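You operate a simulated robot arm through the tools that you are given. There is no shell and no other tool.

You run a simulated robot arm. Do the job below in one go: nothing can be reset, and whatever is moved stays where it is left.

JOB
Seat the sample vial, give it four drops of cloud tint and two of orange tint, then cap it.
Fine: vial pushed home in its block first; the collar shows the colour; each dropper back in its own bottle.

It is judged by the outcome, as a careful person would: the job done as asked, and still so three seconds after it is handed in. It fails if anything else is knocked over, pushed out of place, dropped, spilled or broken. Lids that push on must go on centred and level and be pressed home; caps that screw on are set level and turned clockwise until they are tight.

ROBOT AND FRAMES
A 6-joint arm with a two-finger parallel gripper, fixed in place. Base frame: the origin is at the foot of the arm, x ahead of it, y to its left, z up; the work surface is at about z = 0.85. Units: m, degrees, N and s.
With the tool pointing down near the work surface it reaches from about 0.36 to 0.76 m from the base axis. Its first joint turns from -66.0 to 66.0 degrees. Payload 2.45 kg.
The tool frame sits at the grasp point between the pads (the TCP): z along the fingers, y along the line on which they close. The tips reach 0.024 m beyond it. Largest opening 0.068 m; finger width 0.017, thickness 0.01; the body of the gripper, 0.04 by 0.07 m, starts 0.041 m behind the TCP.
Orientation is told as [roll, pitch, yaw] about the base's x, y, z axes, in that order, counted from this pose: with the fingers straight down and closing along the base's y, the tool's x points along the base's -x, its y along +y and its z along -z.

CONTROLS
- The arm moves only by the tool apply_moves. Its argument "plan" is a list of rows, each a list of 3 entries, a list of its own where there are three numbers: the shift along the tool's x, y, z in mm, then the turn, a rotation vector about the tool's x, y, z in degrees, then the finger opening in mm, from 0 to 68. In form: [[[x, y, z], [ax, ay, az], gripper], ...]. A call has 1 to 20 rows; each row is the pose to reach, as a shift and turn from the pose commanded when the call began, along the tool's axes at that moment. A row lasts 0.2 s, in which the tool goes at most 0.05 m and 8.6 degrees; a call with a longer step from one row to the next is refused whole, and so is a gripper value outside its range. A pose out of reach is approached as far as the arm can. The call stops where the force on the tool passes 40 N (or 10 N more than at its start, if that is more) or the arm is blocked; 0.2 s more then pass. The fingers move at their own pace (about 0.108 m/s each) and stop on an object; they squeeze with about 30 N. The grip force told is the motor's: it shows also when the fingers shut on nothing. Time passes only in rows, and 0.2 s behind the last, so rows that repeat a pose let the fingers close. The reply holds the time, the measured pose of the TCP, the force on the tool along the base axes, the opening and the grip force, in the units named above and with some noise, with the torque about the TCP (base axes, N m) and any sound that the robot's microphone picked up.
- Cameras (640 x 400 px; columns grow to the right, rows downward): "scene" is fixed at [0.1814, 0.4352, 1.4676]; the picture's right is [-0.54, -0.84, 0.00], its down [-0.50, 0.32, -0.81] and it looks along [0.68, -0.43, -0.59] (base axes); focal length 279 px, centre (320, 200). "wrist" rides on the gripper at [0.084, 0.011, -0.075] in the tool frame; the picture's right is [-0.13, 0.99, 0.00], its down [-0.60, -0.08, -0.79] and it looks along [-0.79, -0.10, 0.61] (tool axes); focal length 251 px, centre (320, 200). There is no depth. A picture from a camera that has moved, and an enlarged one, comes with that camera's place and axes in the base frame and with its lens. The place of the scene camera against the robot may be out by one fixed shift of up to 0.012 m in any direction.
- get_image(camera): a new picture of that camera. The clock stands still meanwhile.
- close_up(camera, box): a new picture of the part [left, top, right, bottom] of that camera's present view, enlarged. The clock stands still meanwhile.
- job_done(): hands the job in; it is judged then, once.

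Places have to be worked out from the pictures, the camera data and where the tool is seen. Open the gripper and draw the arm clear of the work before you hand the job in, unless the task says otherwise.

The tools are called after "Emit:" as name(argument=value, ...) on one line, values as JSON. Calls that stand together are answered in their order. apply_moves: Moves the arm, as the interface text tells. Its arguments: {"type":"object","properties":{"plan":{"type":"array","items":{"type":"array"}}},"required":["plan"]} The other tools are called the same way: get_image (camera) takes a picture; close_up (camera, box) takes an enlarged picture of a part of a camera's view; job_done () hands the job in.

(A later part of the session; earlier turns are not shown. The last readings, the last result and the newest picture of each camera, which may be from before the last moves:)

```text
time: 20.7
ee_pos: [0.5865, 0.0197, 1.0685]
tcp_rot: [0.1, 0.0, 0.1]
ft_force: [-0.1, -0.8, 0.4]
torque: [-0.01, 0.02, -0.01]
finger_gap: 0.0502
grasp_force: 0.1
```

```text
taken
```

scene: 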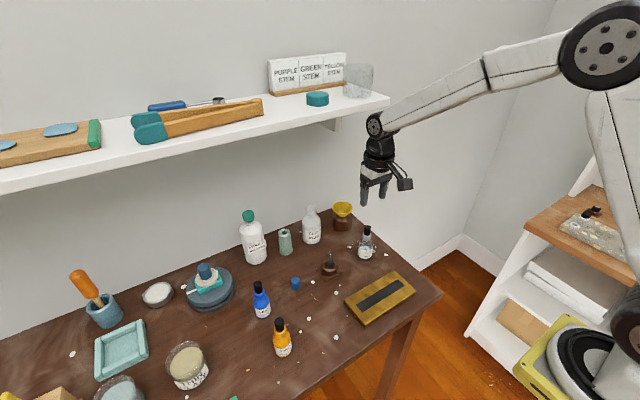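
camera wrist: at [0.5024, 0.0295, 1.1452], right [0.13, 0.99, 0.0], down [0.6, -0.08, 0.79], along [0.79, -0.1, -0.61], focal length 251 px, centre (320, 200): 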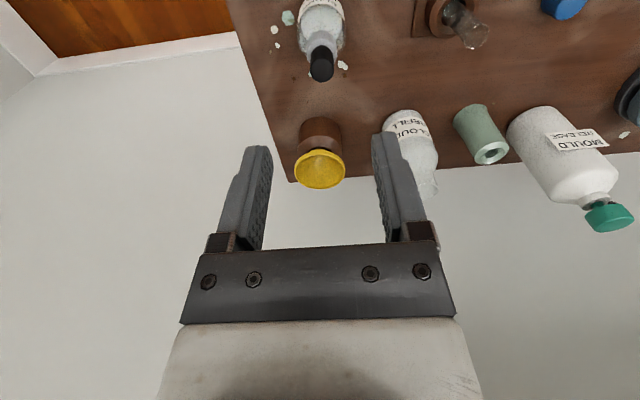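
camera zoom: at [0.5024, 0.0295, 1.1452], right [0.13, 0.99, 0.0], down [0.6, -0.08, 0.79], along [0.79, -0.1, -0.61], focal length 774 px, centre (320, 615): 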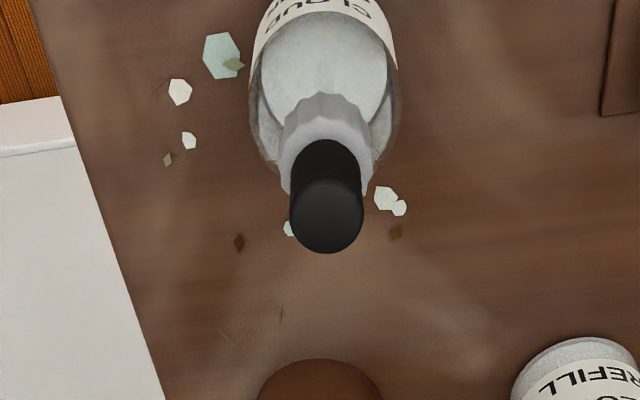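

Bulb centre is about +0.8 mm in x and +1.3 mm in y from the tool axis, top near z=0.966, collar top near 0.942–0.946, bulb ~17 mm wide. I descend so the fingertips stop just above the collar (TCP z≈0.972).

Emit:
apply_moves(plan=[[[-0.8, 1.3, 20], [0, 0, 0], 50], [[-0.8, 1.3, 50], [0, 0, 0], 50], [[-0.8, 1.3, 80], [0, 0, 0], 50], [[-0.8, 1.3, 98], [0, 0, 0], 50], [[-0.8, 1.3, 98], [0, 0, 0], 30], [[-0.8, 1.3, 98], [0, 0, 0], 24], [[-0.8, 1.3, 98], [0, 0, 0], 24]])

Emit:
get_image(camera="wrist")

Emit:
close_up(camera="wrist", box=[260, 60, 380, 220])

Emit:
close_up(camera="scene", box=[340, 205, 390, 265])

```text
time: 22.3
ee_pos: [0.5876, 0.0203, 0.9719]
tcp_rot: [0.1, -0.1, 0.0]
ft_force: [0.7, 0.2, 0.8]
torque: [-0.03, 0.0, -0.05]
finger_gap: 0.024
grasp_force: 0.0
```

```text
taken
camera wrist: at [0.5037, 0.0304, 1.0465], right [0.13, 0.99, 0.0], down [0.6, -0.08, 0.79], along [0.79, -0.1, -0.61], focal length 251 px, centre (320, 200)
```

wrist: 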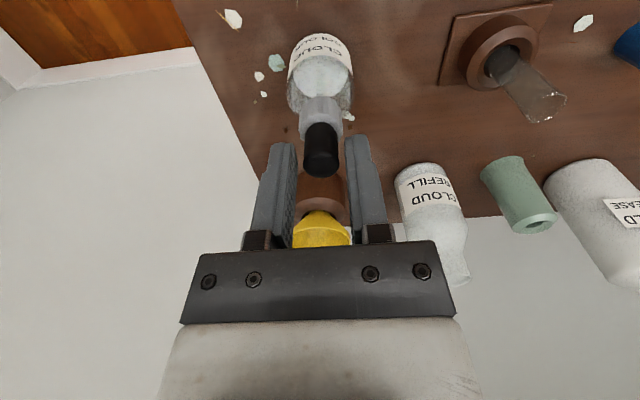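

```text
2.50 times, centred on (320, 140) of wrist
camera zoom: at [0.5037, 0.0304, 1.0465], right [0.13, 0.99, 0.0], down [0.6, -0.08, 0.79], along [0.79, -0.1, -0.61], focal length 629 px, centre (320, 350)
```

zoom: 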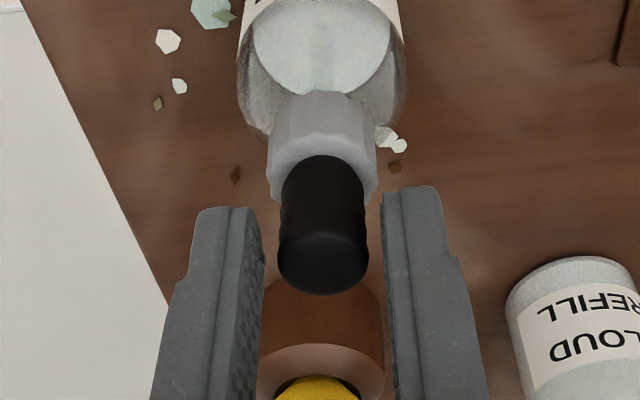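

```text
6.67 times, centred on (365, 235) of scene
camera zoom: at [0.1814, 0.4352, 1.4676], right [-0.54, -0.84, 0.0], down [-0.5, 0.32, -0.81], along [0.68, -0.43, -0.59], focal length 1857 px, centre (20, -33)
```

zoom: 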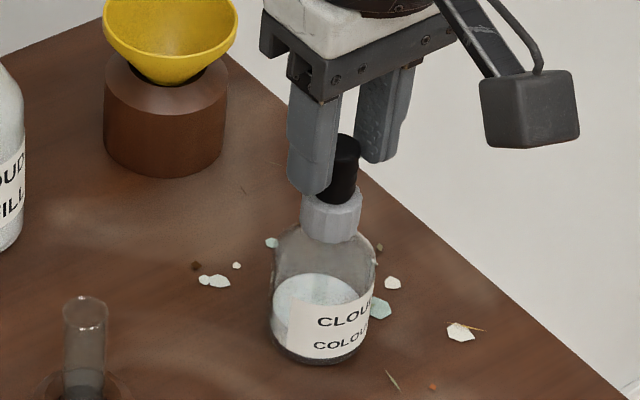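

The bulb is centred between the fingers and the tips are ~6 mm above the collar. I lower 3.5 mm more and close gently in steps to feel the bulb.

Emit:
apply_moves(plan=[[[0, 0.5, 3.5], [0, 0, 0], 24], [[0, 0.5, 3.5], [0, 0, 0], 20], [[0, 0.5, 3.5], [0, 0, 0], 18], [[0, 0.5, 3.5], [0, 0, 0], 17]])

Emit:
close_up(camera="wrist", box=[260, 60, 380, 220])

```text
time: 23.3
ee_pos: [0.5878, 0.0214, 0.9665]
tcp_rot: [0.2, -0.1, -0.1]
ft_force: [-0.1, 0.5, -0.6]
torque: [0.0, -0.02, -0.01]
finger_gap: 0.0176
grasp_force: 0.7
```

```text
2.50 times, centred on (320, 140) of wrist
camera zoom: at [0.5032, 0.0313, 1.043], right [0.13, 0.99, 0.0], down [0.6, -0.08, 0.79], along [0.79, -0.1, -0.61], focal length 629 px, centre (320, 350)
```

zoom: 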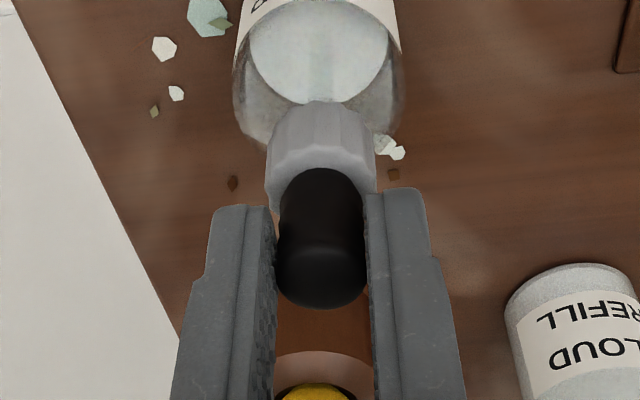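

Contact at ~17.6 mm with under 1 N. I close a little more and watch gap and force before lifting.

Emit:
apply_moves(plan=[[[0, 0, 0], [0, 0, 0], 16.5], [[0, 0, 0], [0, 0, 0], 16.5]])

Emit:
apply_moves(plan=[[[0, 0, 0], [0, 0, 0], 16], [[0, 0, 0], [0, 0, 0], 16]])

```text
time: 23.9
ee_pos: [0.5872, 0.0205, 0.9679]
tcp_rot: [0.1, -0.2, -0.1]
ft_force: [-0.5, 0.3, -0.4]
torque: [0.02, 0.02, -0.01]
finger_gap: 0.0171
grasp_force: 0.5
```

```text
time: 24.5
ee_pos: [0.5882, 0.0205, 0.9679]
tcp_rot: [0.1, -0.1, 0.0]
ft_force: [-0.6, 0.1, -0.7]
torque: [-0.01, 0.0, 0.0]
finger_gap: 0.017
grasp_force: 0.8
```

Emit:
apply_moves(plan=[[[0, 0, 0], [0, 0, 0], 15], [[0, 0, 0], [0, 0, 0], 15]])

Emit:
apply_moves(plan=[[[0, 0, 0], [0, 0, 0], 14], [[0, 0, 0], [0, 0, 0], 14]])

Emit:
close_up(camera="wrist", box=[260, 60, 380, 220])

```text
time: 25.1
ee_pos: [0.5869, 0.0211, 0.9677]
tcp_rot: [0.0, -0.1, -0.1]
ft_force: [0.3, -1.2, 0.1]
torque: [0.03, 0.03, 0.0]
finger_gap: 0.0165
grasp_force: 12.7
```

```text
time: 25.7
ee_pos: [0.5863, 0.021, 0.9686]
tcp_rot: [0.1, -0.1, 0.1]
ft_force: [-0.4, 0.7, -0.1]
torque: [0.01, 0.02, -0.02]
finger_gap: 0.0153
grasp_force: 24.3
```

```text
2.50 times, centred on (320, 140) of wrist
camera zoom: at [0.5032, 0.0313, 1.0431], right [0.13, 0.99, 0.0], down [0.6, -0.08, 0.79], along [0.79, -0.1, -0.61], focal length 629 px, centre (320, 350)
```

zoom: 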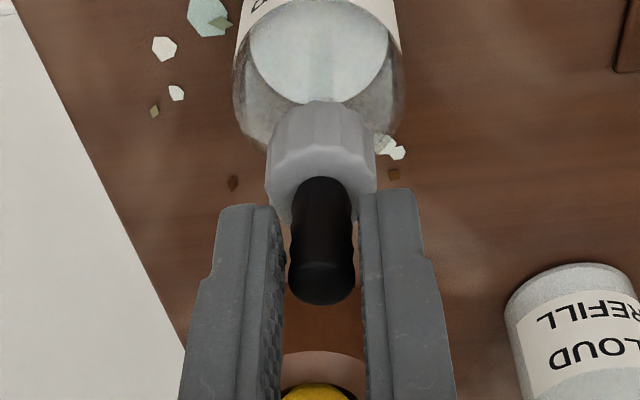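

The bulb visibly squeezes at ~15.3 mm / 24 N; at command 15 it was ~12 N. I relax back to 15 to see whether the bulb refills while still held.

Emit:
apply_moves(plan=[[[0, 0, 0], [0, 0, 0], 15], [[0, 0, 0], [0, 0, 0], 15]])

Emit:
close_up(camera="wrist", box=[260, 60, 380, 220])

Emit:
apply_moves(plan=[[[0, 0, 0], [0, 0, 0], 15.5], [[0, 0, 0], [0, 0, 0], 15.5]])

Emit:
close_up(camera="wrist", box=[260, 60, 380, 220])

```text
time: 26.3
ee_pos: [0.5872, 0.0212, 0.9682]
tcp_rot: [0.1, -0.1, 0.0]
ft_force: [1.5, -0.4, 0.7]
torque: [-0.05, 0.02, 0.01]
finger_gap: 0.0167
grasp_force: 5.8
```

```text
2.50 times, centred on (320, 140) of wrist
camera zoom: at [0.5032, 0.0313, 1.0431], right [0.13, 0.99, 0.0], down [0.6, -0.08, 0.79], along [0.79, -0.1, -0.61], focal length 629 px, centre (320, 350)
```

zoom: 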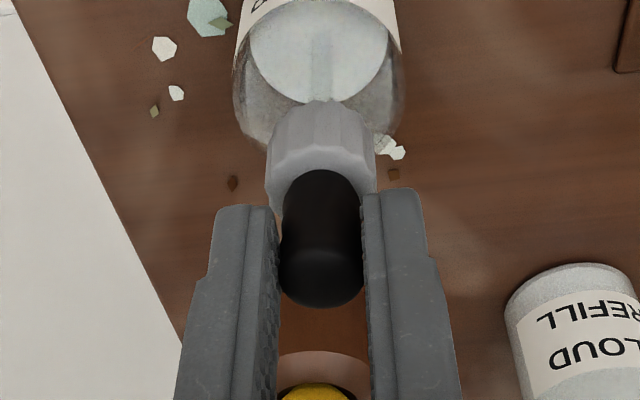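

```text
time: 26.9
ee_pos: [0.5881, 0.0197, 0.9673]
tcp_rot: [0.1, -0.2, 0.2]
ft_force: [0.5, 0.1, 0.7]
torque: [0.03, 0.05, 0.0]
finger_gap: 0.0165
grasp_force: 6.2
```

```text
2.50 times, centred on (320, 140) of wrist
camera zoom: at [0.5032, 0.0313, 1.0431], right [0.13, 0.99, 0.0], down [0.6, -0.08, 0.79], along [0.79, -0.1, -0.61], focal length 629 px, centre (320, 350)
```

zoom: 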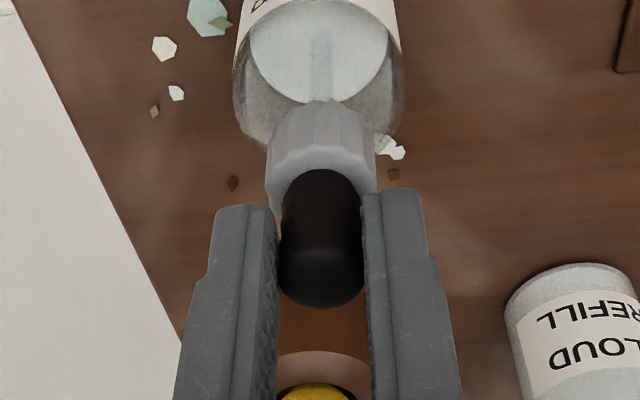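

The bulb relaxed again (about 6 N), so it should have drawn tint. I hold at 15 and lift slowly 20 mm, checking that only the dropper comes up.

Emit:
apply_moves(plan=[[[0, 0, 0], [0, 0, 0], 15], [[0, 0, -3], [0, 0, 0], 15], [[0, 0, -7], [0, 0, 0], 15], [[0, 0, -12], [0, 0, 0], 15], [[0, 0, -20], [0, 0, 0], 15], [[0, 0, -20], [0, 0, 0], 15]])

Emit:
close_up(camera="scene", box=[340, 195, 390, 265])

Emit:
close_up(camera="wrist", box=[260, 40, 380, 220])

```text
time: 28.3
ee_pos: [0.587, 0.0212, 0.9872]
tcp_rot: [0.2, -0.1, 0.0]
ft_force: [0.0, -0.1, -1.4]
torque: [-0.01, -0.02, -0.02]
finger_gap: 0.016
grasp_force: 23.3
```

```text
5.71 times, centred on (365, 230) of scene
camera zoom: at [0.1814, 0.4352, 1.4676], right [-0.54, -0.84, 0.0], down [-0.5, 0.32, -0.81], along [0.68, -0.43, -0.59], focal length 1592 px, centre (63, 29)
```

zoom: 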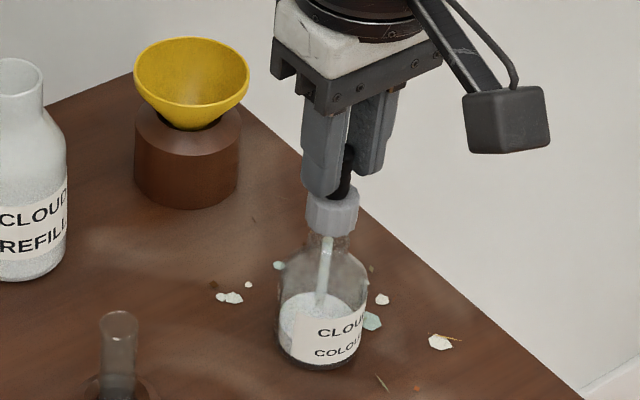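

```text
2.22 times, centred on (320, 130) of wrist
camera zoom: at [0.5027, 0.0316, 1.0632], right [0.13, 0.99, 0.0], down [0.6, -0.08, 0.79], along [0.79, -0.1, -0.61], focal length 559 px, centre (320, 356)
```

zoom: 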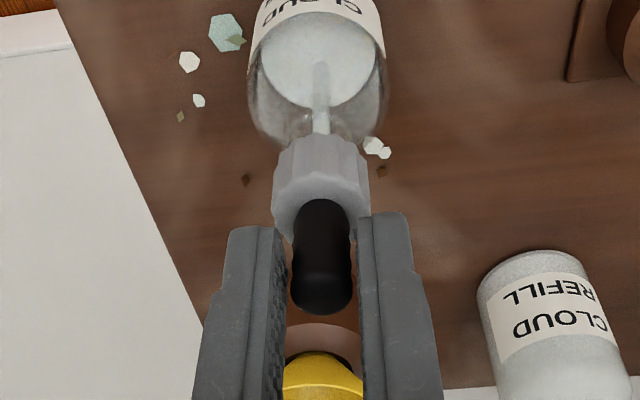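

The dropper comes up alone, collar included. But at command 15 the force crept to 23 N and the bulb squeezed, so I need a gentler hold; still over the bottle, I relax to 16 and check that it holds without squeezing.

Emit:
apply_moves(plan=[[[0, 0, 0], [0, 0, 0], 15.5], [[0, 0, 0], [0, 0, 0], 16], [[0, 0, 0], [0, 0, 0], 16], [[0, 0, 0], [0, 0, 0], 16]])

Emit:
close_up(camera="wrist", box=[260, 40, 380, 220])

Emit:
apply_moves(plan=[[[0, 0, 0], [0, 0, 0], 16], [[0, 0, 0], [0, 0, 0], 16], [[0, 0, 0], [0, 0, 0], 16], [[0, 0, 0], [0, 0, 0], 16], [[0, 0, 0], [0, 0, 0], 16], [[0, 0, 0], [0, 0, 0], 16], [[0, 0, 0], [0, 0, 0], 16], [[0, 0, 0], [0, 0, 0], 16], [[0, 0, 0], [0, 0, 0], 16], [[0, 0, 0], [0, 0, 0], 16]])

Emit:
close_up(camera="wrist", box=[260, 40, 380, 220])

```text
time: 29.3
ee_pos: [0.5865, 0.0218, 0.9877]
tcp_rot: [0.2, -0.1, 0.1]
ft_force: [0.3, -0.4, 0.4]
torque: [0.03, -0.05, -0.02]
finger_gap: 0.0169
grasp_force: 6.3
```

```text
2.22 times, centred on (320, 130) of wrist
camera zoom: at [0.5028, 0.0315, 1.0631], right [0.13, 0.99, 0.0], down [0.6, -0.08, 0.79], along [0.79, -0.1, -0.61], focal length 559 px, centre (320, 356)
```

zoom: 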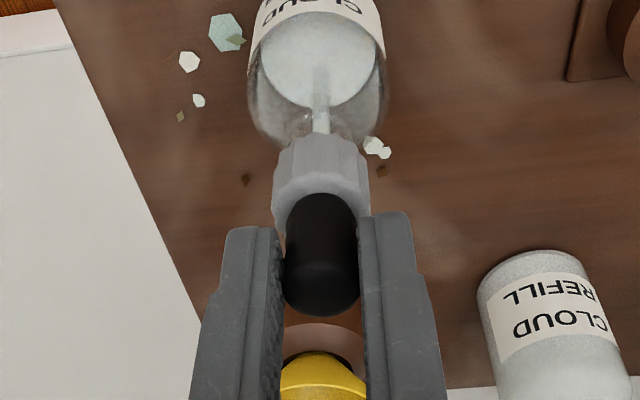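

```text
time: 31.5
ee_pos: [0.5865, 0.0207, 0.9888]
tcp_rot: [0.2, 0.0, 0.1]
ft_force: [-0.5, 0.1, -0.3]
torque: [0.01, 0.0, 0.0]
finger_gap: 0.0169
grasp_force: 0.9
```

```text
2.22 times, centred on (320, 130) of wrist
camera zoom: at [0.5028, 0.0315, 1.0631], right [0.13, 0.99, 0.0], down [0.6, -0.08, 0.79], along [0.79, -0.1, -0.61], focal length 559 px, centre (320, 356)
```

zoom: 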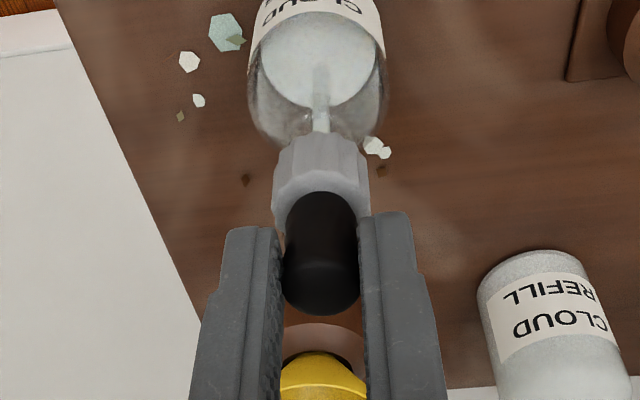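

At command 16 the hold is stable (16.9 mm, ~1 N) with the bulb relaxed. I dip back 14 mm so the tip is surely in liquid, squeeze and release once to load it, then lift gently at 16.

Emit:
apply_moves(plan=[[[0, 0, 5], [0, 0, 0], 16], [[0, 0, 10], [0, 0, 0], 16], [[0, 0, 14], [0, 0, 0], 16], [[0, 0, 14], [0, 0, 0], 14], [[0, 0, 14], [0, 0, 0], 14], [[0, 0, 14], [0, 0, 0], 14], [[0, 0, 14], [0, 0, 0], 15.5], [[0, 0, 14], [0, 0, 0], 16], [[0, 0, 14], [0, 0, 0], 16], [[0, 0, 14], [0, 0, 0], 16], [[0, 0, 14], [0, 0, 0], 16]])

Emit:
close_up(camera="scene", box=[340, 195, 390, 265])

Emit:
close_up(camera="wrist", box=[260, 40, 380, 220])

```text
time: 33.9
ee_pos: [0.5862, 0.0216, 0.9738]
tcp_rot: [0.1, -0.1, -0.1]
ft_force: [-1.1, 1.2, -0.4]
torque: [0.0, 0.0, 0.03]
finger_gap: 0.0174
grasp_force: 0.8
```

```text
5.71 times, centred on (365, 230) of scene
camera zoom: at [0.1814, 0.4352, 1.4676], right [-0.54, -0.84, 0.0], down [-0.5, 0.32, -0.81], along [0.68, -0.43, -0.59], focal length 1592 px, centre (63, 29)
```

zoom: 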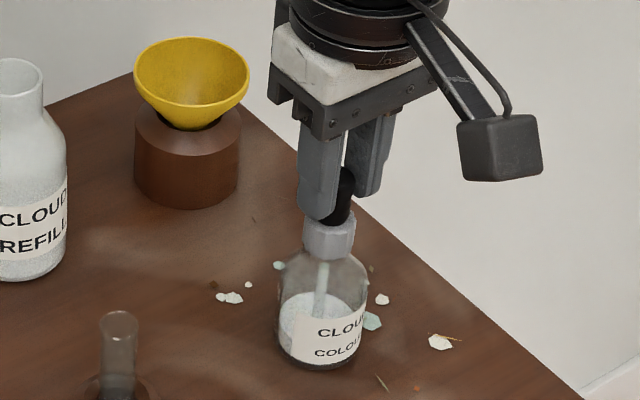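

```text
2.22 times, centred on (320, 130) of wrist
camera zoom: at [0.5029, 0.0316, 1.049], right [0.13, 0.99, 0.0], down [0.6, -0.08, 0.79], along [0.79, -0.1, -0.61], focal length 559 px, centre (320, 356)
```

zoom: 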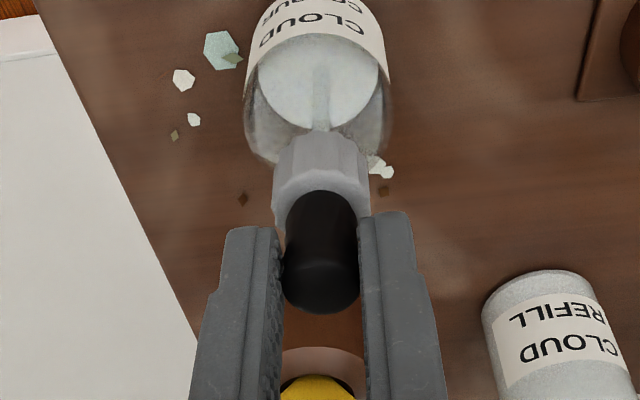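

Loaded and relaxed. I lift it clear of the bottle slowly at the gentle grip and inspect the pipette.

Emit:
apply_moves(plan=[[[0, 0, -6], [0, 0, 0], 16], [[0, 0, -14], [0, 0, 0], 16], [[0, 0, -24], [0, 0, 0], 16], [[0, 0, -34], [0, 0, 0], 16], [[0, 0, -44], [0, 0, 0], 16], [[0, 0, -54], [0, 0, 0], 16], [[0, 0, -64], [0, 0, 0], 16], [[0, 0, -74], [0, 0, 0], 16], [[0, 0, -84], [0, 0, 0], 16], [[0, 0, -90], [0, 0, 0], 16], [[0, 0, -90], [0, 0, 0], 16]])

Emit:
get_image(camera="wrist")

Emit:
close_up(camera="scene", box=[320, 170, 400, 270])

Emit:
close_up(camera="wrist", box=[240, 0, 400, 220])

```text
time: 36.3
ee_pos: [0.5866, 0.0208, 1.0631]
tcp_rot: [0.1, -0.1, 0.0]
ft_force: [0.7, 0.4, 0.0]
torque: [0.02, -0.01, 0.02]
finger_gap: 0.0171
grasp_force: 0.7
```

```text
taken
camera wrist: at [0.5032, 0.0311, 1.138], right [0.13, 0.99, 0.0], down [0.6, -0.08, 0.79], along [0.79, -0.1, -0.61], focal length 251 px, centre (320, 200)
```

wrist: 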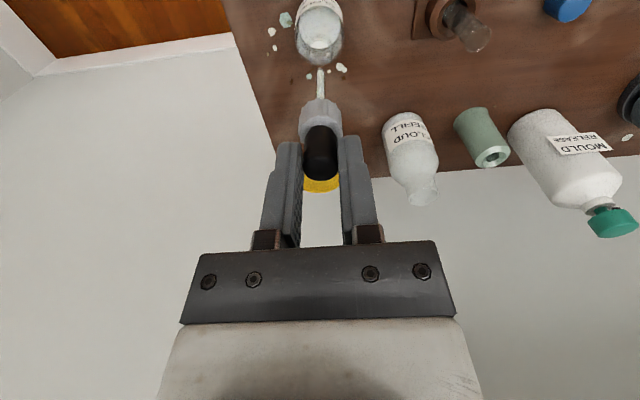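

```text
4.00 times, centred on (360, 220) of scene
camera zoom: at [0.1814, 0.4352, 1.4676], right [-0.54, -0.84, 0.0], down [-0.5, 0.32, -0.81], along [0.68, -0.43, -0.59], focal length 1114 px, centre (160, 120)
```

zoom: 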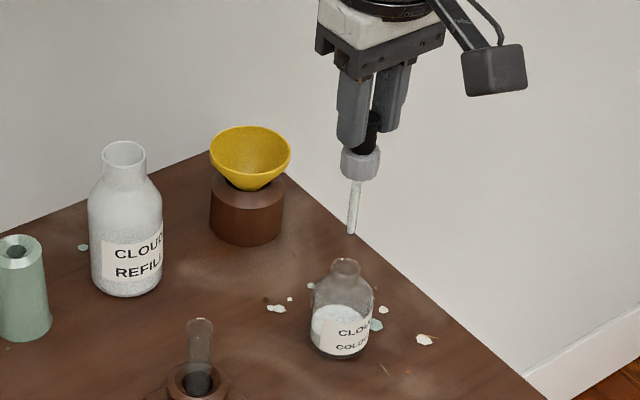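

```text
1.82 times, centred on (320, 110) of wrist
camera zoom: at [0.5032, 0.0311, 1.138], right [0.13, 0.99, 0.0], down [0.6, -0.08, 0.79], along [0.79, -0.1, -0.61], focal length 457 px, centre (320, 364)
```

zoom: 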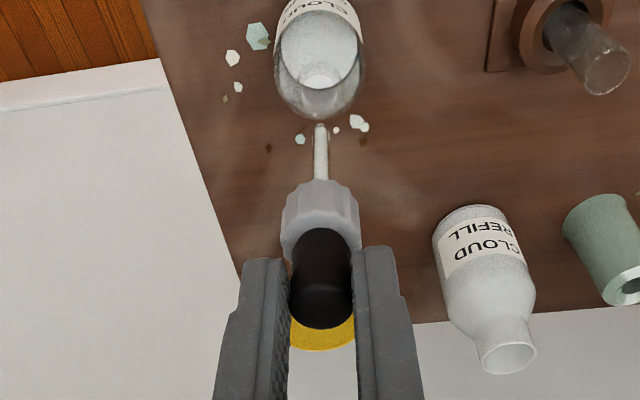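

The dropper hangs vertical and clear, filled with white tint; its tip is ~105 mm below the TCP (z≈0.957). I carry it slowly over the vial at about (0.594, 0.140), staying 30 mm above the rim.

Emit:
apply_moves(plan=[[[0, 6, 0], [0, 0, 0], 16], [[0, 14, 0], [0, 0, 0], 16], [[-1, 24, 0], [0, 0, 0], 16], [[-1.5, 34, 0], [0, 0, 0], 16], [[-2, 44, 0], [0, 0, 0], 16], [[-2.5, 54, 0], [0, 0, 0], 16], [[-3, 64, 0], [0, 0, 0], 16], [[-4, 74, 0], [0, 0, 0], 16], [[-5, 84, 0], [0, 0, 0], 16], [[-6, 94, 0], [0, 0, 0], 16], [[-6.8, 104, 0], [0, 0, 0], 16], [[-6.8, 112, 0], [0, 0, 0], 16], [[-6.8, 117, 0], [0, 0, 0], 16], [[-6.8, 119.6, 0], [0, 0, 0], 16], [[-6.8, 119.6, 0], [0, 0, 0], 16]])

Emit:
close_up(camera="wrist", box=[240, 0, 400, 200])

Emit:
close_up(camera="scene", box=[290, 190, 370, 290])

Emit:
close_up(camera="wrist", box=[290, 0, 350, 80])

```text
time: 39.5
ee_pos: [0.5945, 0.1399, 1.0635]
tcp_rot: [0.1, -0.1, 0.0]
ft_force: [0.6, 0.1, -0.4]
torque: [0.01, 0.02, 0.0]
finger_gap: 0.0169
grasp_force: 0.1
```

```text
2.00 times, centred on (320, 100) of wrist
camera zoom: at [0.5103, 0.1514, 1.1397], right [0.13, 0.99, 0.0], down [0.6, -0.08, 0.79], along [0.79, -0.1, -0.61], focal length 503 px, centre (320, 400)
```

zoom: 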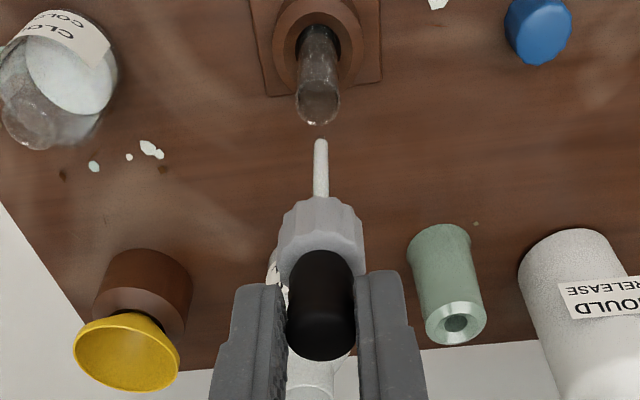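

```text
4.00 times, centred on (330, 240) of scene
camera zoom: at [0.1814, 0.4352, 1.4676], right [-0.54, -0.84, 0.0], down [-0.5, 0.32, -0.81], along [0.68, -0.43, -0.59], focal length 1114 px, centre (280, 40)
```

zoom: 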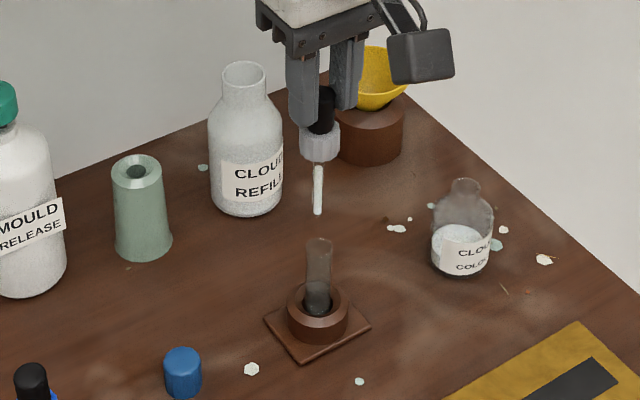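

```text
5.00 times, centred on (320, 40) of wrist
camera zoom: at [0.5103, 0.1514, 1.1397], right [0.13, 0.99, 0.0], down [0.6, -0.08, 0.79], along [0.79, -0.1, -0.61], focal length 1257 px, centre (320, 1000)
```

zoom: 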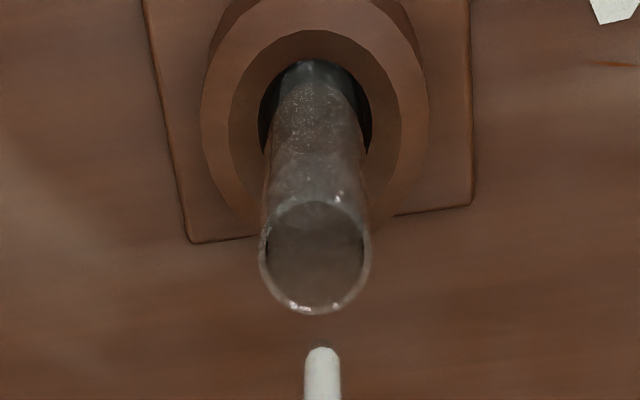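

The tip is within ~2 mm of the vial's centre line. I correct +0.8 mm x and -1.2 mm y, firm the hold a touch (15.8), and lower until the tip is a few mm above the rim.

Emit:
apply_moves(plan=[[[-0.8, -1.2, 0], [0, 0, 0], 15.8], [[-0.8, -1.2, 6], [0, 0, 0], 15.8], [[-0.8, -1.2, 12], [0, 0, 0], 15.8], [[-0.8, -1.2, 18], [0, 0, 0], 15.8], [[-0.8, -1.2, 24], [0, 0, 0], 15.8], [[-0.8, -1.2, 24], [0, 0, 0], 15.8]])

Emit:
close_up(camera="wrist", box=[280, 10, 360, 110])

Emit:
close_up(camera="scene", box=[305, 215, 355, 275])

Emit:
close_up(camera="wrist", box=[240, 60, 400, 220])

```text
time: 40.9
ee_pos: [0.5944, 0.1405, 1.0378]
tcp_rot: [0.1, -0.1, 0.0]
ft_force: [-1.0, 1.2, -0.1]
torque: [0.01, 0.0, 0.0]
finger_gap: 0.0169
grasp_force: 0.8
```

```text
4.00 times, centred on (320, 60) of wrist
camera zoom: at [0.5111, 0.1503, 1.1144], right [0.13, 0.99, 0.0], down [0.6, -0.08, 0.79], along [0.79, -0.1, -0.61], focal length 1006 px, centre (320, 760)
```

zoom: 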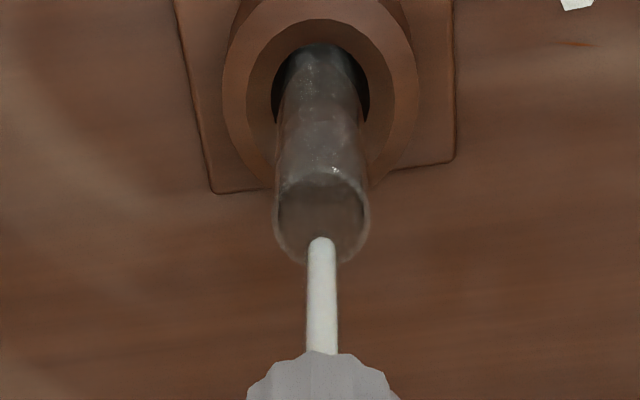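

```text
6.67 times, centred on (330, 245) of scene
camera zoom: at [0.1814, 0.4352, 1.4676], right [-0.54, -0.84, 0.0], down [-0.5, 0.32, -0.81], along [0.68, -0.43, -0.59], focal length 1857 px, centre (253, -100)
```

zoom: 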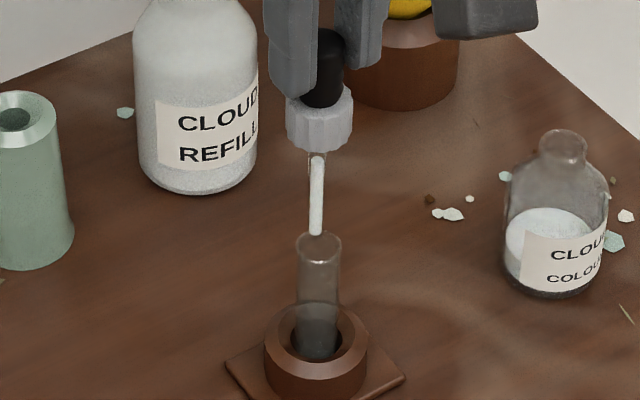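

```text
2.50 times, centred on (320, 140) of wrist
camera zoom: at [0.5111, 0.1503, 1.1144], right [0.13, 0.99, 0.0], down [0.6, -0.08, 0.79], along [0.79, -0.1, -0.61], focal length 629 px, centre (320, 350)
```

zoom: 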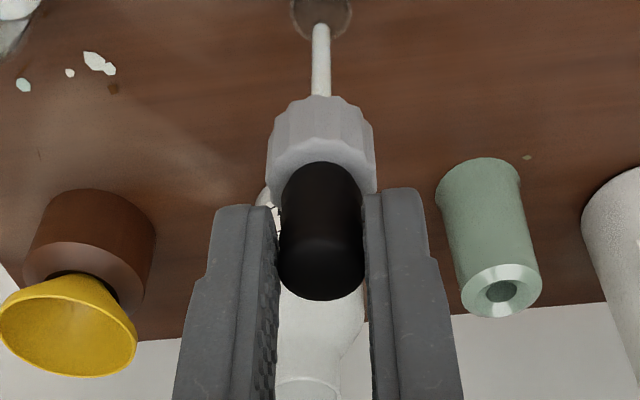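

Both views put the tip over the opening within ~1–2 mm, about 8 mm above the rim. I shift 0.7 mm in -y and lower 11 mm so the tip is just inside the mouth, then check before squeezing.

Emit:
apply_moves(plan=[[[0, -0.7, 4], [0, 0, 0], 15.8], [[0, -0.7, 8], [0, 0, 0], 15.8], [[0, -0.7, 11], [0, 0, 0], 15.8], [[0, -0.7, 11], [0, 0, 0], 15.8]])

Emit:
close_up(camera="wrist", box=[280, 10, 360, 110])

Emit:
close_up(camera="scene", box=[305, 225, 355, 285])

```text
time: 41.9
ee_pos: [0.5954, 0.1408, 1.0283]
tcp_rot: [0.0, 0.0, 0.0]
ft_force: [0.8, 0.3, -0.3]
torque: [-0.02, 0.01, 0.0]
finger_gap: 0.0174
grasp_force: 5.9
```

```text
4.00 times, centred on (320, 60) of wrist
camera zoom: at [0.5111, 0.1493, 1.1032], right [0.13, 0.99, 0.0], down [0.6, -0.08, 0.79], along [0.79, -0.1, -0.61], focal length 1006 px, centre (320, 760)
```

zoom: 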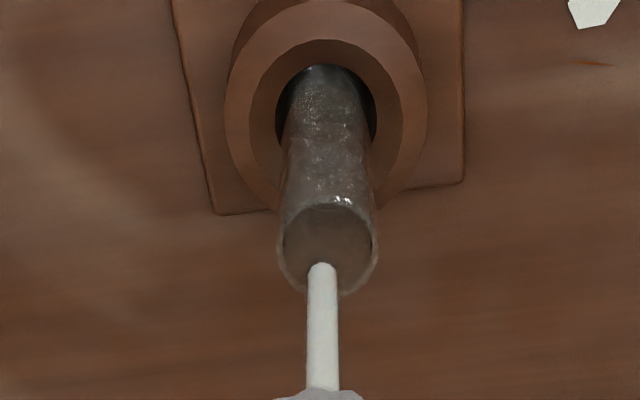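

```text
6.67 times, centred on (330, 255) of scene
camera zoom: at [0.1814, 0.4352, 1.4676], right [-0.54, -0.84, 0.0], down [-0.5, 0.32, -0.81], along [0.68, -0.43, -0.59], focal length 1857 px, centre (253, -167)
```

zoom: 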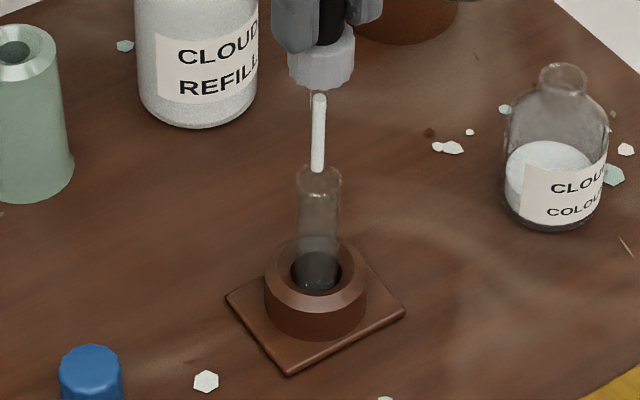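

The tip seems to have moved less than commanded relative to the rim. I check whether the dropper slipped in the grip.

Emit:
close_up(camera="wrist", box=[240, 60, 400, 220])

Emit:
close_up(camera="scene", box=[310, 215, 350, 265])

```text
2.50 times, centred on (320, 140) of wrist
camera zoom: at [0.5111, 0.1493, 1.1032], right [0.13, 0.99, 0.0], down [0.6, -0.08, 0.79], along [0.79, -0.1, -0.61], focal length 629 px, centre (320, 350)
```

zoom: 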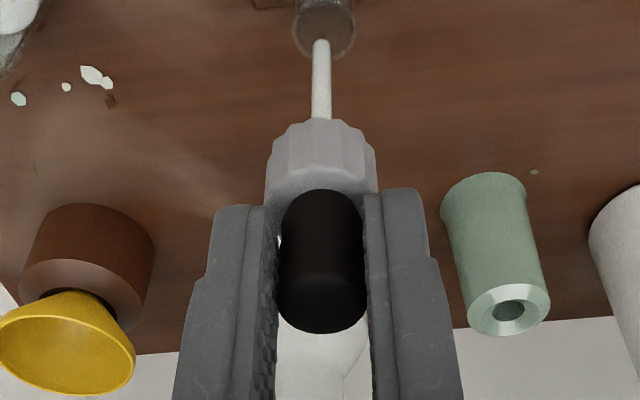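

```text
8.00 times, centred on (330, 240) of scene
camera zoom: at [0.1814, 0.4352, 1.4676], right [-0.54, -0.84, 0.0], down [-0.5, 0.32, -0.81], along [0.68, -0.43, -0.59], focal length 2229 px, centre (240, -120)
```

zoom: 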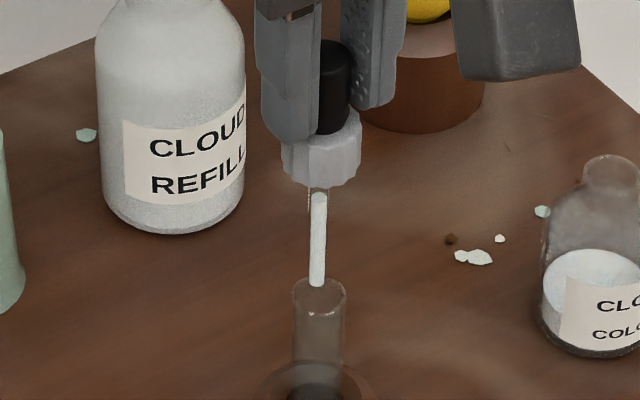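

The dropper slid ~8 mm up in the fingers: the tip met the vial top (it's apparently touching there), so it shouldn't be lowered that far. I raise 6 mm, recentre slightly, and inspect before any squeeze.

Emit:
apply_moves(plan=[[[0, 0, -3], [0, 0, 0], 15.8], [[1, 0.6, -6], [0, 0, 0], 15.8], [[1, 0.6, -6], [0, 0, 0], 15.8]])

Emit:
close_up(camera="wrist", box=[270, 10, 370, 130])

Emit:
close_up(camera="wrist", box=[240, 60, 400, 220])

Emit:
close_up(camera="scene", box=[305, 215, 355, 275])

```text
time: 42.7
ee_pos: [0.5956, 0.1387, 1.0342]
tcp_rot: [0.1, -0.1, 0.0]
ft_force: [0.3, -0.2, -0.5]
torque: [-0.02, -0.01, -0.04]
finger_gap: 0.0168
grasp_force: 12.2
```

```text
3.33 times, centred on (320, 70) of wrist
camera zoom: at [0.5104, 0.1497, 1.11], right [0.13, 0.99, 0.0], down [0.6, -0.08, 0.79], along [0.79, -0.1, -0.61], focal length 838 px, centre (320, 633)
```

zoom: 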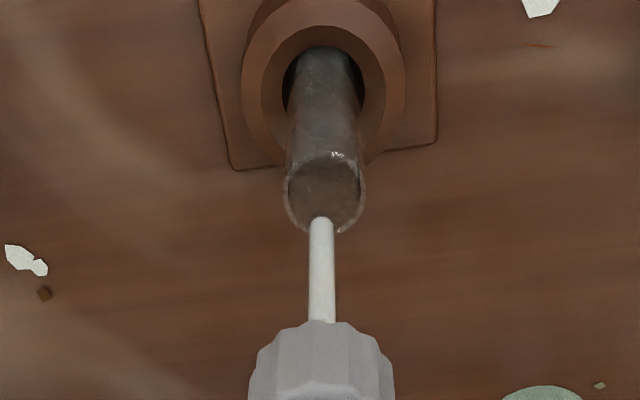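

```text
2.50 times, centred on (320, 140) of wrist
camera zoom: at [0.5104, 0.1497, 1.11], right [0.13, 0.99, 0.0], down [0.6, -0.08, 0.79], along [0.79, -0.1, -0.61], focal length 629 px, centre (320, 350)
```

zoom: 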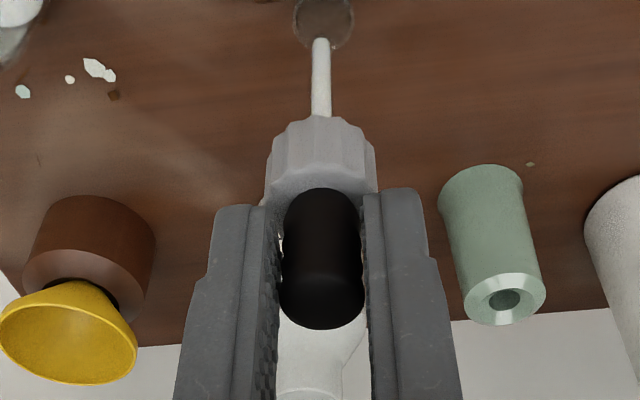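

```text
6.67 times, centred on (330, 245) of scene
camera zoom: at [0.1814, 0.4352, 1.4676], right [-0.54, -0.84, 0.0], down [-0.5, 0.32, -0.81], along [0.68, -0.43, -0.59], focal length 1857 px, centre (253, -100)
```

zoom: 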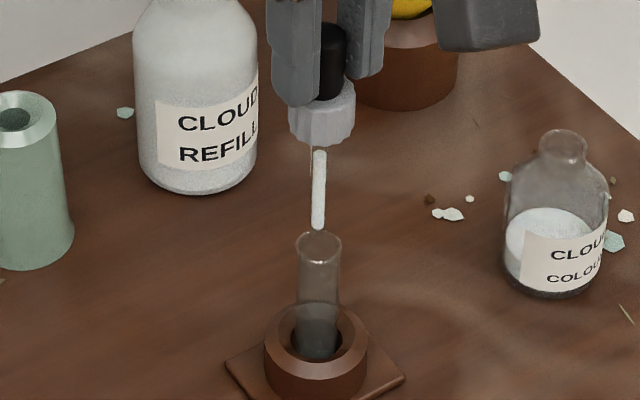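

The tip is now ~12 mm above the rim and within ~1–1.5 mm of its centre. I relax the grip to 16, then make one squeeze (14) and look for the drop.

Emit:
apply_moves(plan=[[[0, 0, 0], [0, 0, 0], 16], [[0, 0, 0], [0, 0, 0], 16], [[0, 0, 0], [0, 0, 0], 16]])

Emit:
apply_moves(plan=[[[0, 0, 0], [0, 0, 0], 14.5], [[0, 0, 0], [0, 0, 0], 14]])

Emit:
close_up(camera="wrist", box=[270, 10, 370, 130])

Emit:
close_up(camera="scene", box=[305, 215, 355, 275])

Emit:
close_up(camera="wrist", box=[240, 60, 400, 220])

```text
time: 43.5
ee_pos: [0.5941, 0.1389, 1.0341]
tcp_rot: [0.2, -0.1, 0.0]
ft_force: [-0.1, 0.7, -0.2]
torque: [-0.02, -0.02, 0.0]
finger_gap: 0.0171
grasp_force: 0.9
```

```text
time: 44.1
ee_pos: [0.5944, 0.1398, 1.0348]
tcp_rot: [0.1, -0.1, 0.0]
ft_force: [0.3, 0.4, -0.1]
torque: [-0.01, 0.0, -0.03]
finger_gap: 0.0163
grasp_force: 23.5
```

```text
3.33 times, centred on (320, 70) of wrist
camera zoom: at [0.5105, 0.1496, 1.1099], right [0.13, 0.99, 0.0], down [0.6, -0.08, 0.79], along [0.79, -0.1, -0.61], focal length 838 px, centre (320, 633)
```

zoom: 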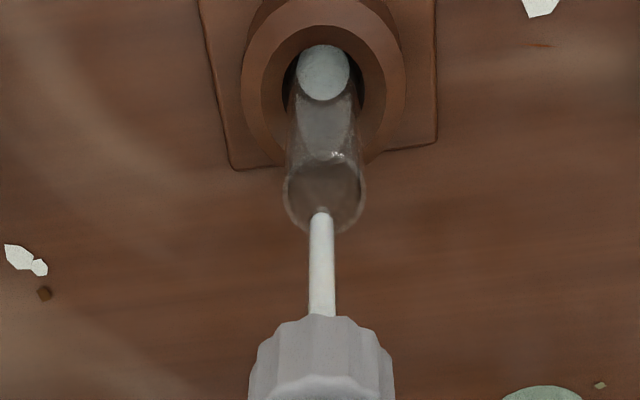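

```text
6.67 times, centred on (330, 245) of scene
camera zoom: at [0.1814, 0.4352, 1.4676], right [-0.54, -0.84, 0.0], down [-0.5, 0.32, -0.81], along [0.68, -0.43, -0.59], focal length 1857 px, centre (253, -100)
```

zoom: 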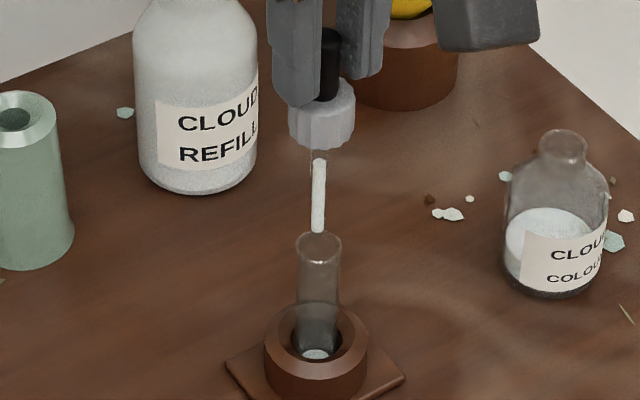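

```text
2.50 times, centred on (320, 140) of wrist
camera zoom: at [0.5105, 0.1496, 1.1099], right [0.13, 0.99, 0.0], down [0.6, -0.08, 0.79], along [0.79, -0.1, -0.61], focal length 629 px, centre (320, 350)
```

zoom: 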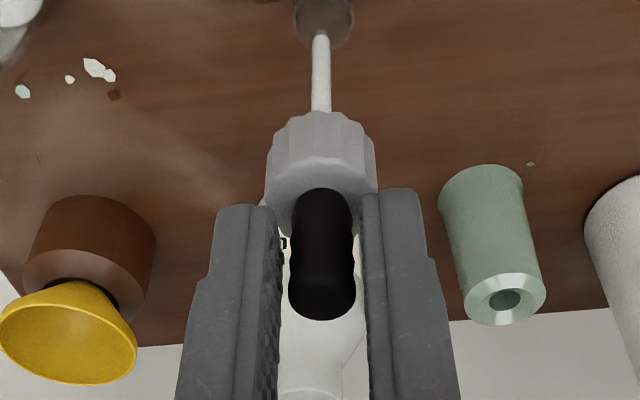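

One drop landed: white shows at the vial's bottom and the pipette column dropped one step. I relax the bulb and look again to be sure it was a single drop.

Emit:
apply_moves(plan=[[[0, 0, 0], [0, 0, 0], 15.5], [[0, 0, 0], [0, 0, 0], 16], [[0, 0, 0], [0, 0, 0], 16], [[0, 0, 0], [0, 0, 0], 16]])

Emit:
close_up(camera="wrist", box=[270, 10, 370, 130])

Emit:
close_up(camera="scene", box=[305, 215, 355, 275])

Emit:
close_up(camera="wrist", box=[240, 60, 400, 220])

```text
time: 45.1
ee_pos: [0.5954, 0.1396, 1.0335]
tcp_rot: [0.1, -0.1, -0.1]
ft_force: [-0.5, -1.1, -0.7]
torque: [-0.03, 0.01, 0.0]
finger_gap: 0.0167
grasp_force: 12.6
```

```text
3.33 times, centred on (320, 70) of wrist
camera zoom: at [0.5105, 0.1496, 1.1099], right [0.13, 0.99, 0.0], down [0.6, -0.08, 0.79], along [0.79, -0.1, -0.61], focal length 838 px, centre (320, 633)
```

zoom: 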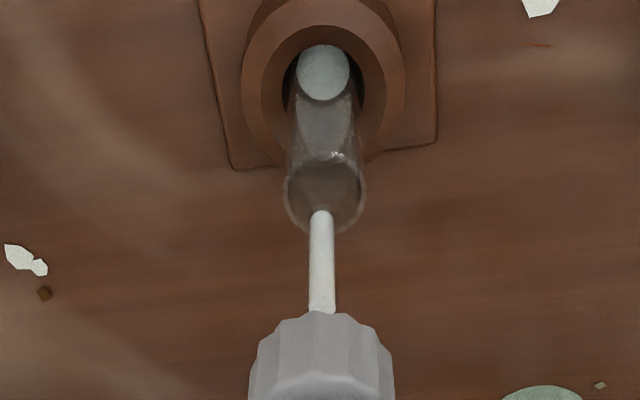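

```text
6.67 times, centred on (330, 245) of scene
camera zoom: at [0.1814, 0.4352, 1.4676], right [-0.54, -0.84, 0.0], down [-0.5, 0.32, -0.81], along [0.68, -0.43, -0.59], focal length 1857 px, centre (253, -100)
```

zoom: 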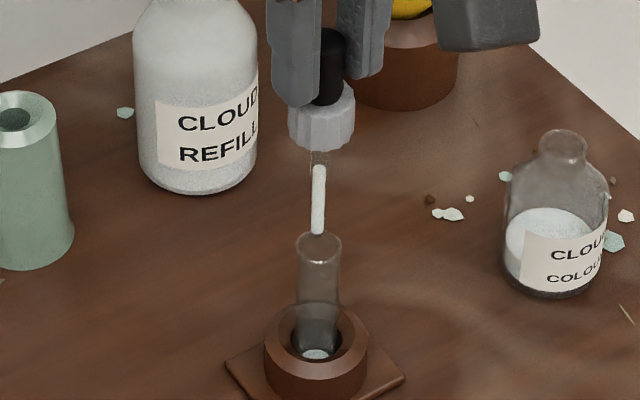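

```text
2.50 times, centred on (320, 140) of wrist
camera zoom: at [0.5105, 0.1496, 1.1099], right [0.13, 0.99, 0.0], down [0.6, -0.08, 0.79], along [0.79, -0.1, -0.61], focal length 629 px, centre (320, 350)
```

zoom: 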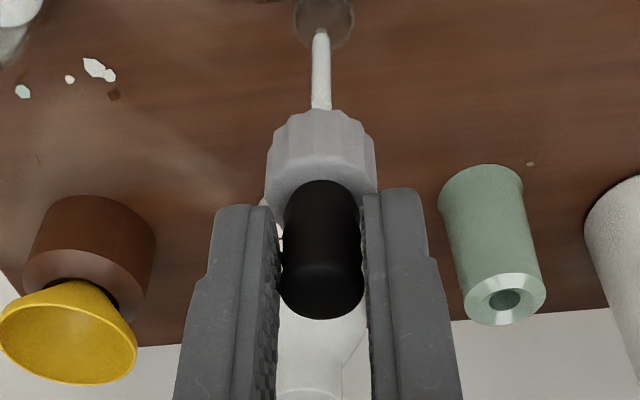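

Emit:
close_up(camera="scene", box=[310, 225, 345, 270])

Emit:
close_up(camera="wrist", box=[295, 15, 345, 75])

```text
8.89 times, centred on (328, 248) of scene
camera zoom: at [0.1814, 0.4352, 1.4676], right [-0.54, -0.84, 0.0], down [-0.5, 0.32, -0.81], along [0.68, -0.43, -0.59], focal length 2476 px, centre (253, -222)
```

zoom: 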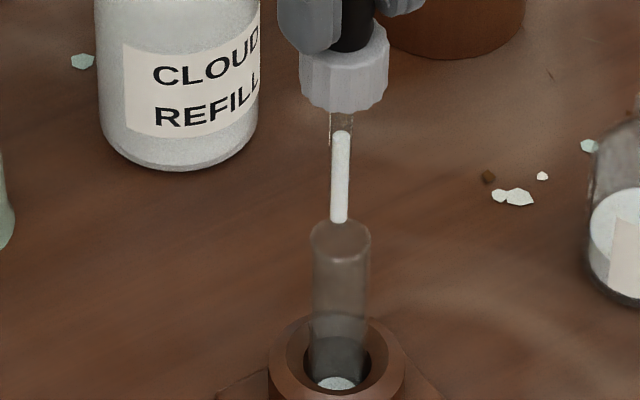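

```text
6.67 times, centred on (320, 45) of wrist
camera zoom: at [0.5105, 0.1496, 1.1099], right [0.13, 0.99, 0.0], down [0.6, -0.08, 0.79], along [0.79, -0.1, -0.61], focal length 1676 px, centre (320, 1233)
```

zoom: 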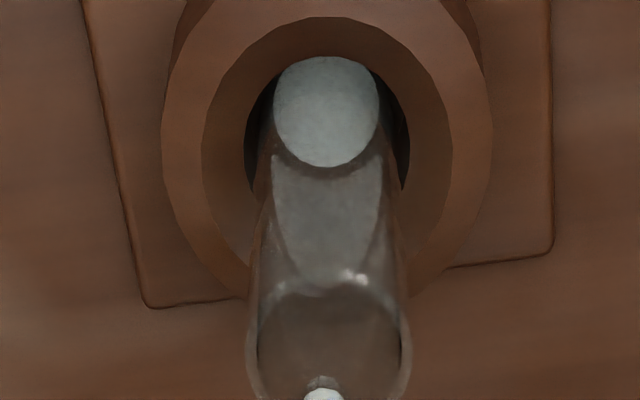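

Baseline after drop one recorded (liquid disc in the vial, pipette column). I make the second squeeze with the same timing and compare.

Emit:
apply_moves(plan=[[[0, 0, 0], [0, 0, 0], 16.2], [[0, 0, 0], [0, 0, 0], 16.2], [[0, 0, 0], [0, 0, 0], 14.5], [[0, 0, 0], [0, 0, 0], 14], [[0, 0, 0], [0, 0, 0], 15.5], [[0, 0, 0], [0, 0, 0], 16], [[0, 0, 0], [0, 0, 0], 16], [[0, 0, 0], [0, 0, 0], 16]])

Emit:
close_up(camera="scene", box=[310, 225, 345, 270])

Emit:
close_up(camera="wrist", box=[295, 15, 345, 75])

Emit:
close_up(camera="wrist", box=[240, 60, 400, 220])

```text
time: 46.9
ee_pos: [0.5955, 0.1387, 1.0344]
tcp_rot: [0.1, -0.2, 0.0]
ft_force: [0.1, -0.3, -0.7]
torque: [0.01, 0.0, -0.01]
finger_gap: 0.0171
grasp_force: 0.6
```

```text
8.89 times, centred on (328, 248) of scene
camera zoom: at [0.1814, 0.4352, 1.4676], right [-0.54, -0.84, 0.0], down [-0.5, 0.32, -0.81], along [0.68, -0.43, -0.59], focal length 2476 px, centre (253, -222)
```

zoom: 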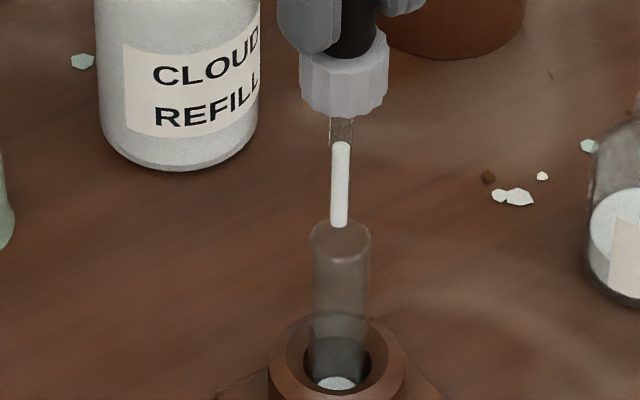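

```text
6.67 times, centred on (320, 45) of wrist
camera zoom: at [0.5105, 0.1496, 1.1099], right [0.13, 0.99, 0.0], down [0.6, -0.08, 0.79], along [0.79, -0.1, -0.61], focal length 1676 px, centre (320, 1233)
```

zoom: 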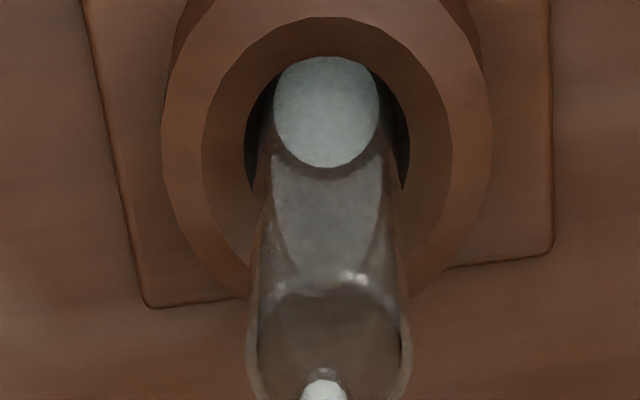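

```text
2.50 times, centred on (320, 140) of wrist
camera zoom: at [0.5105, 0.1496, 1.1099], right [0.13, 0.99, 0.0], down [0.6, -0.08, 0.79], along [0.79, -0.1, -0.61], focal length 629 px, centre (320, 350)
```

zoom: 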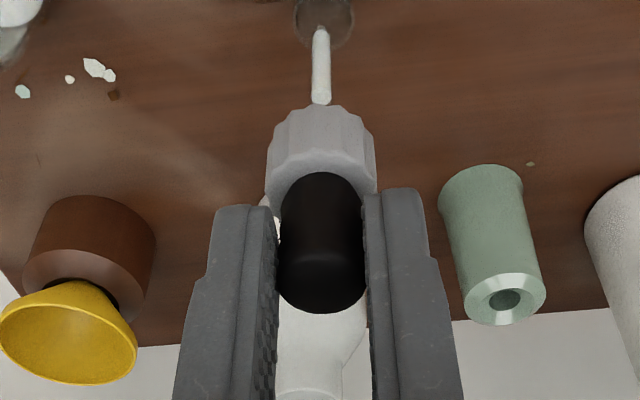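

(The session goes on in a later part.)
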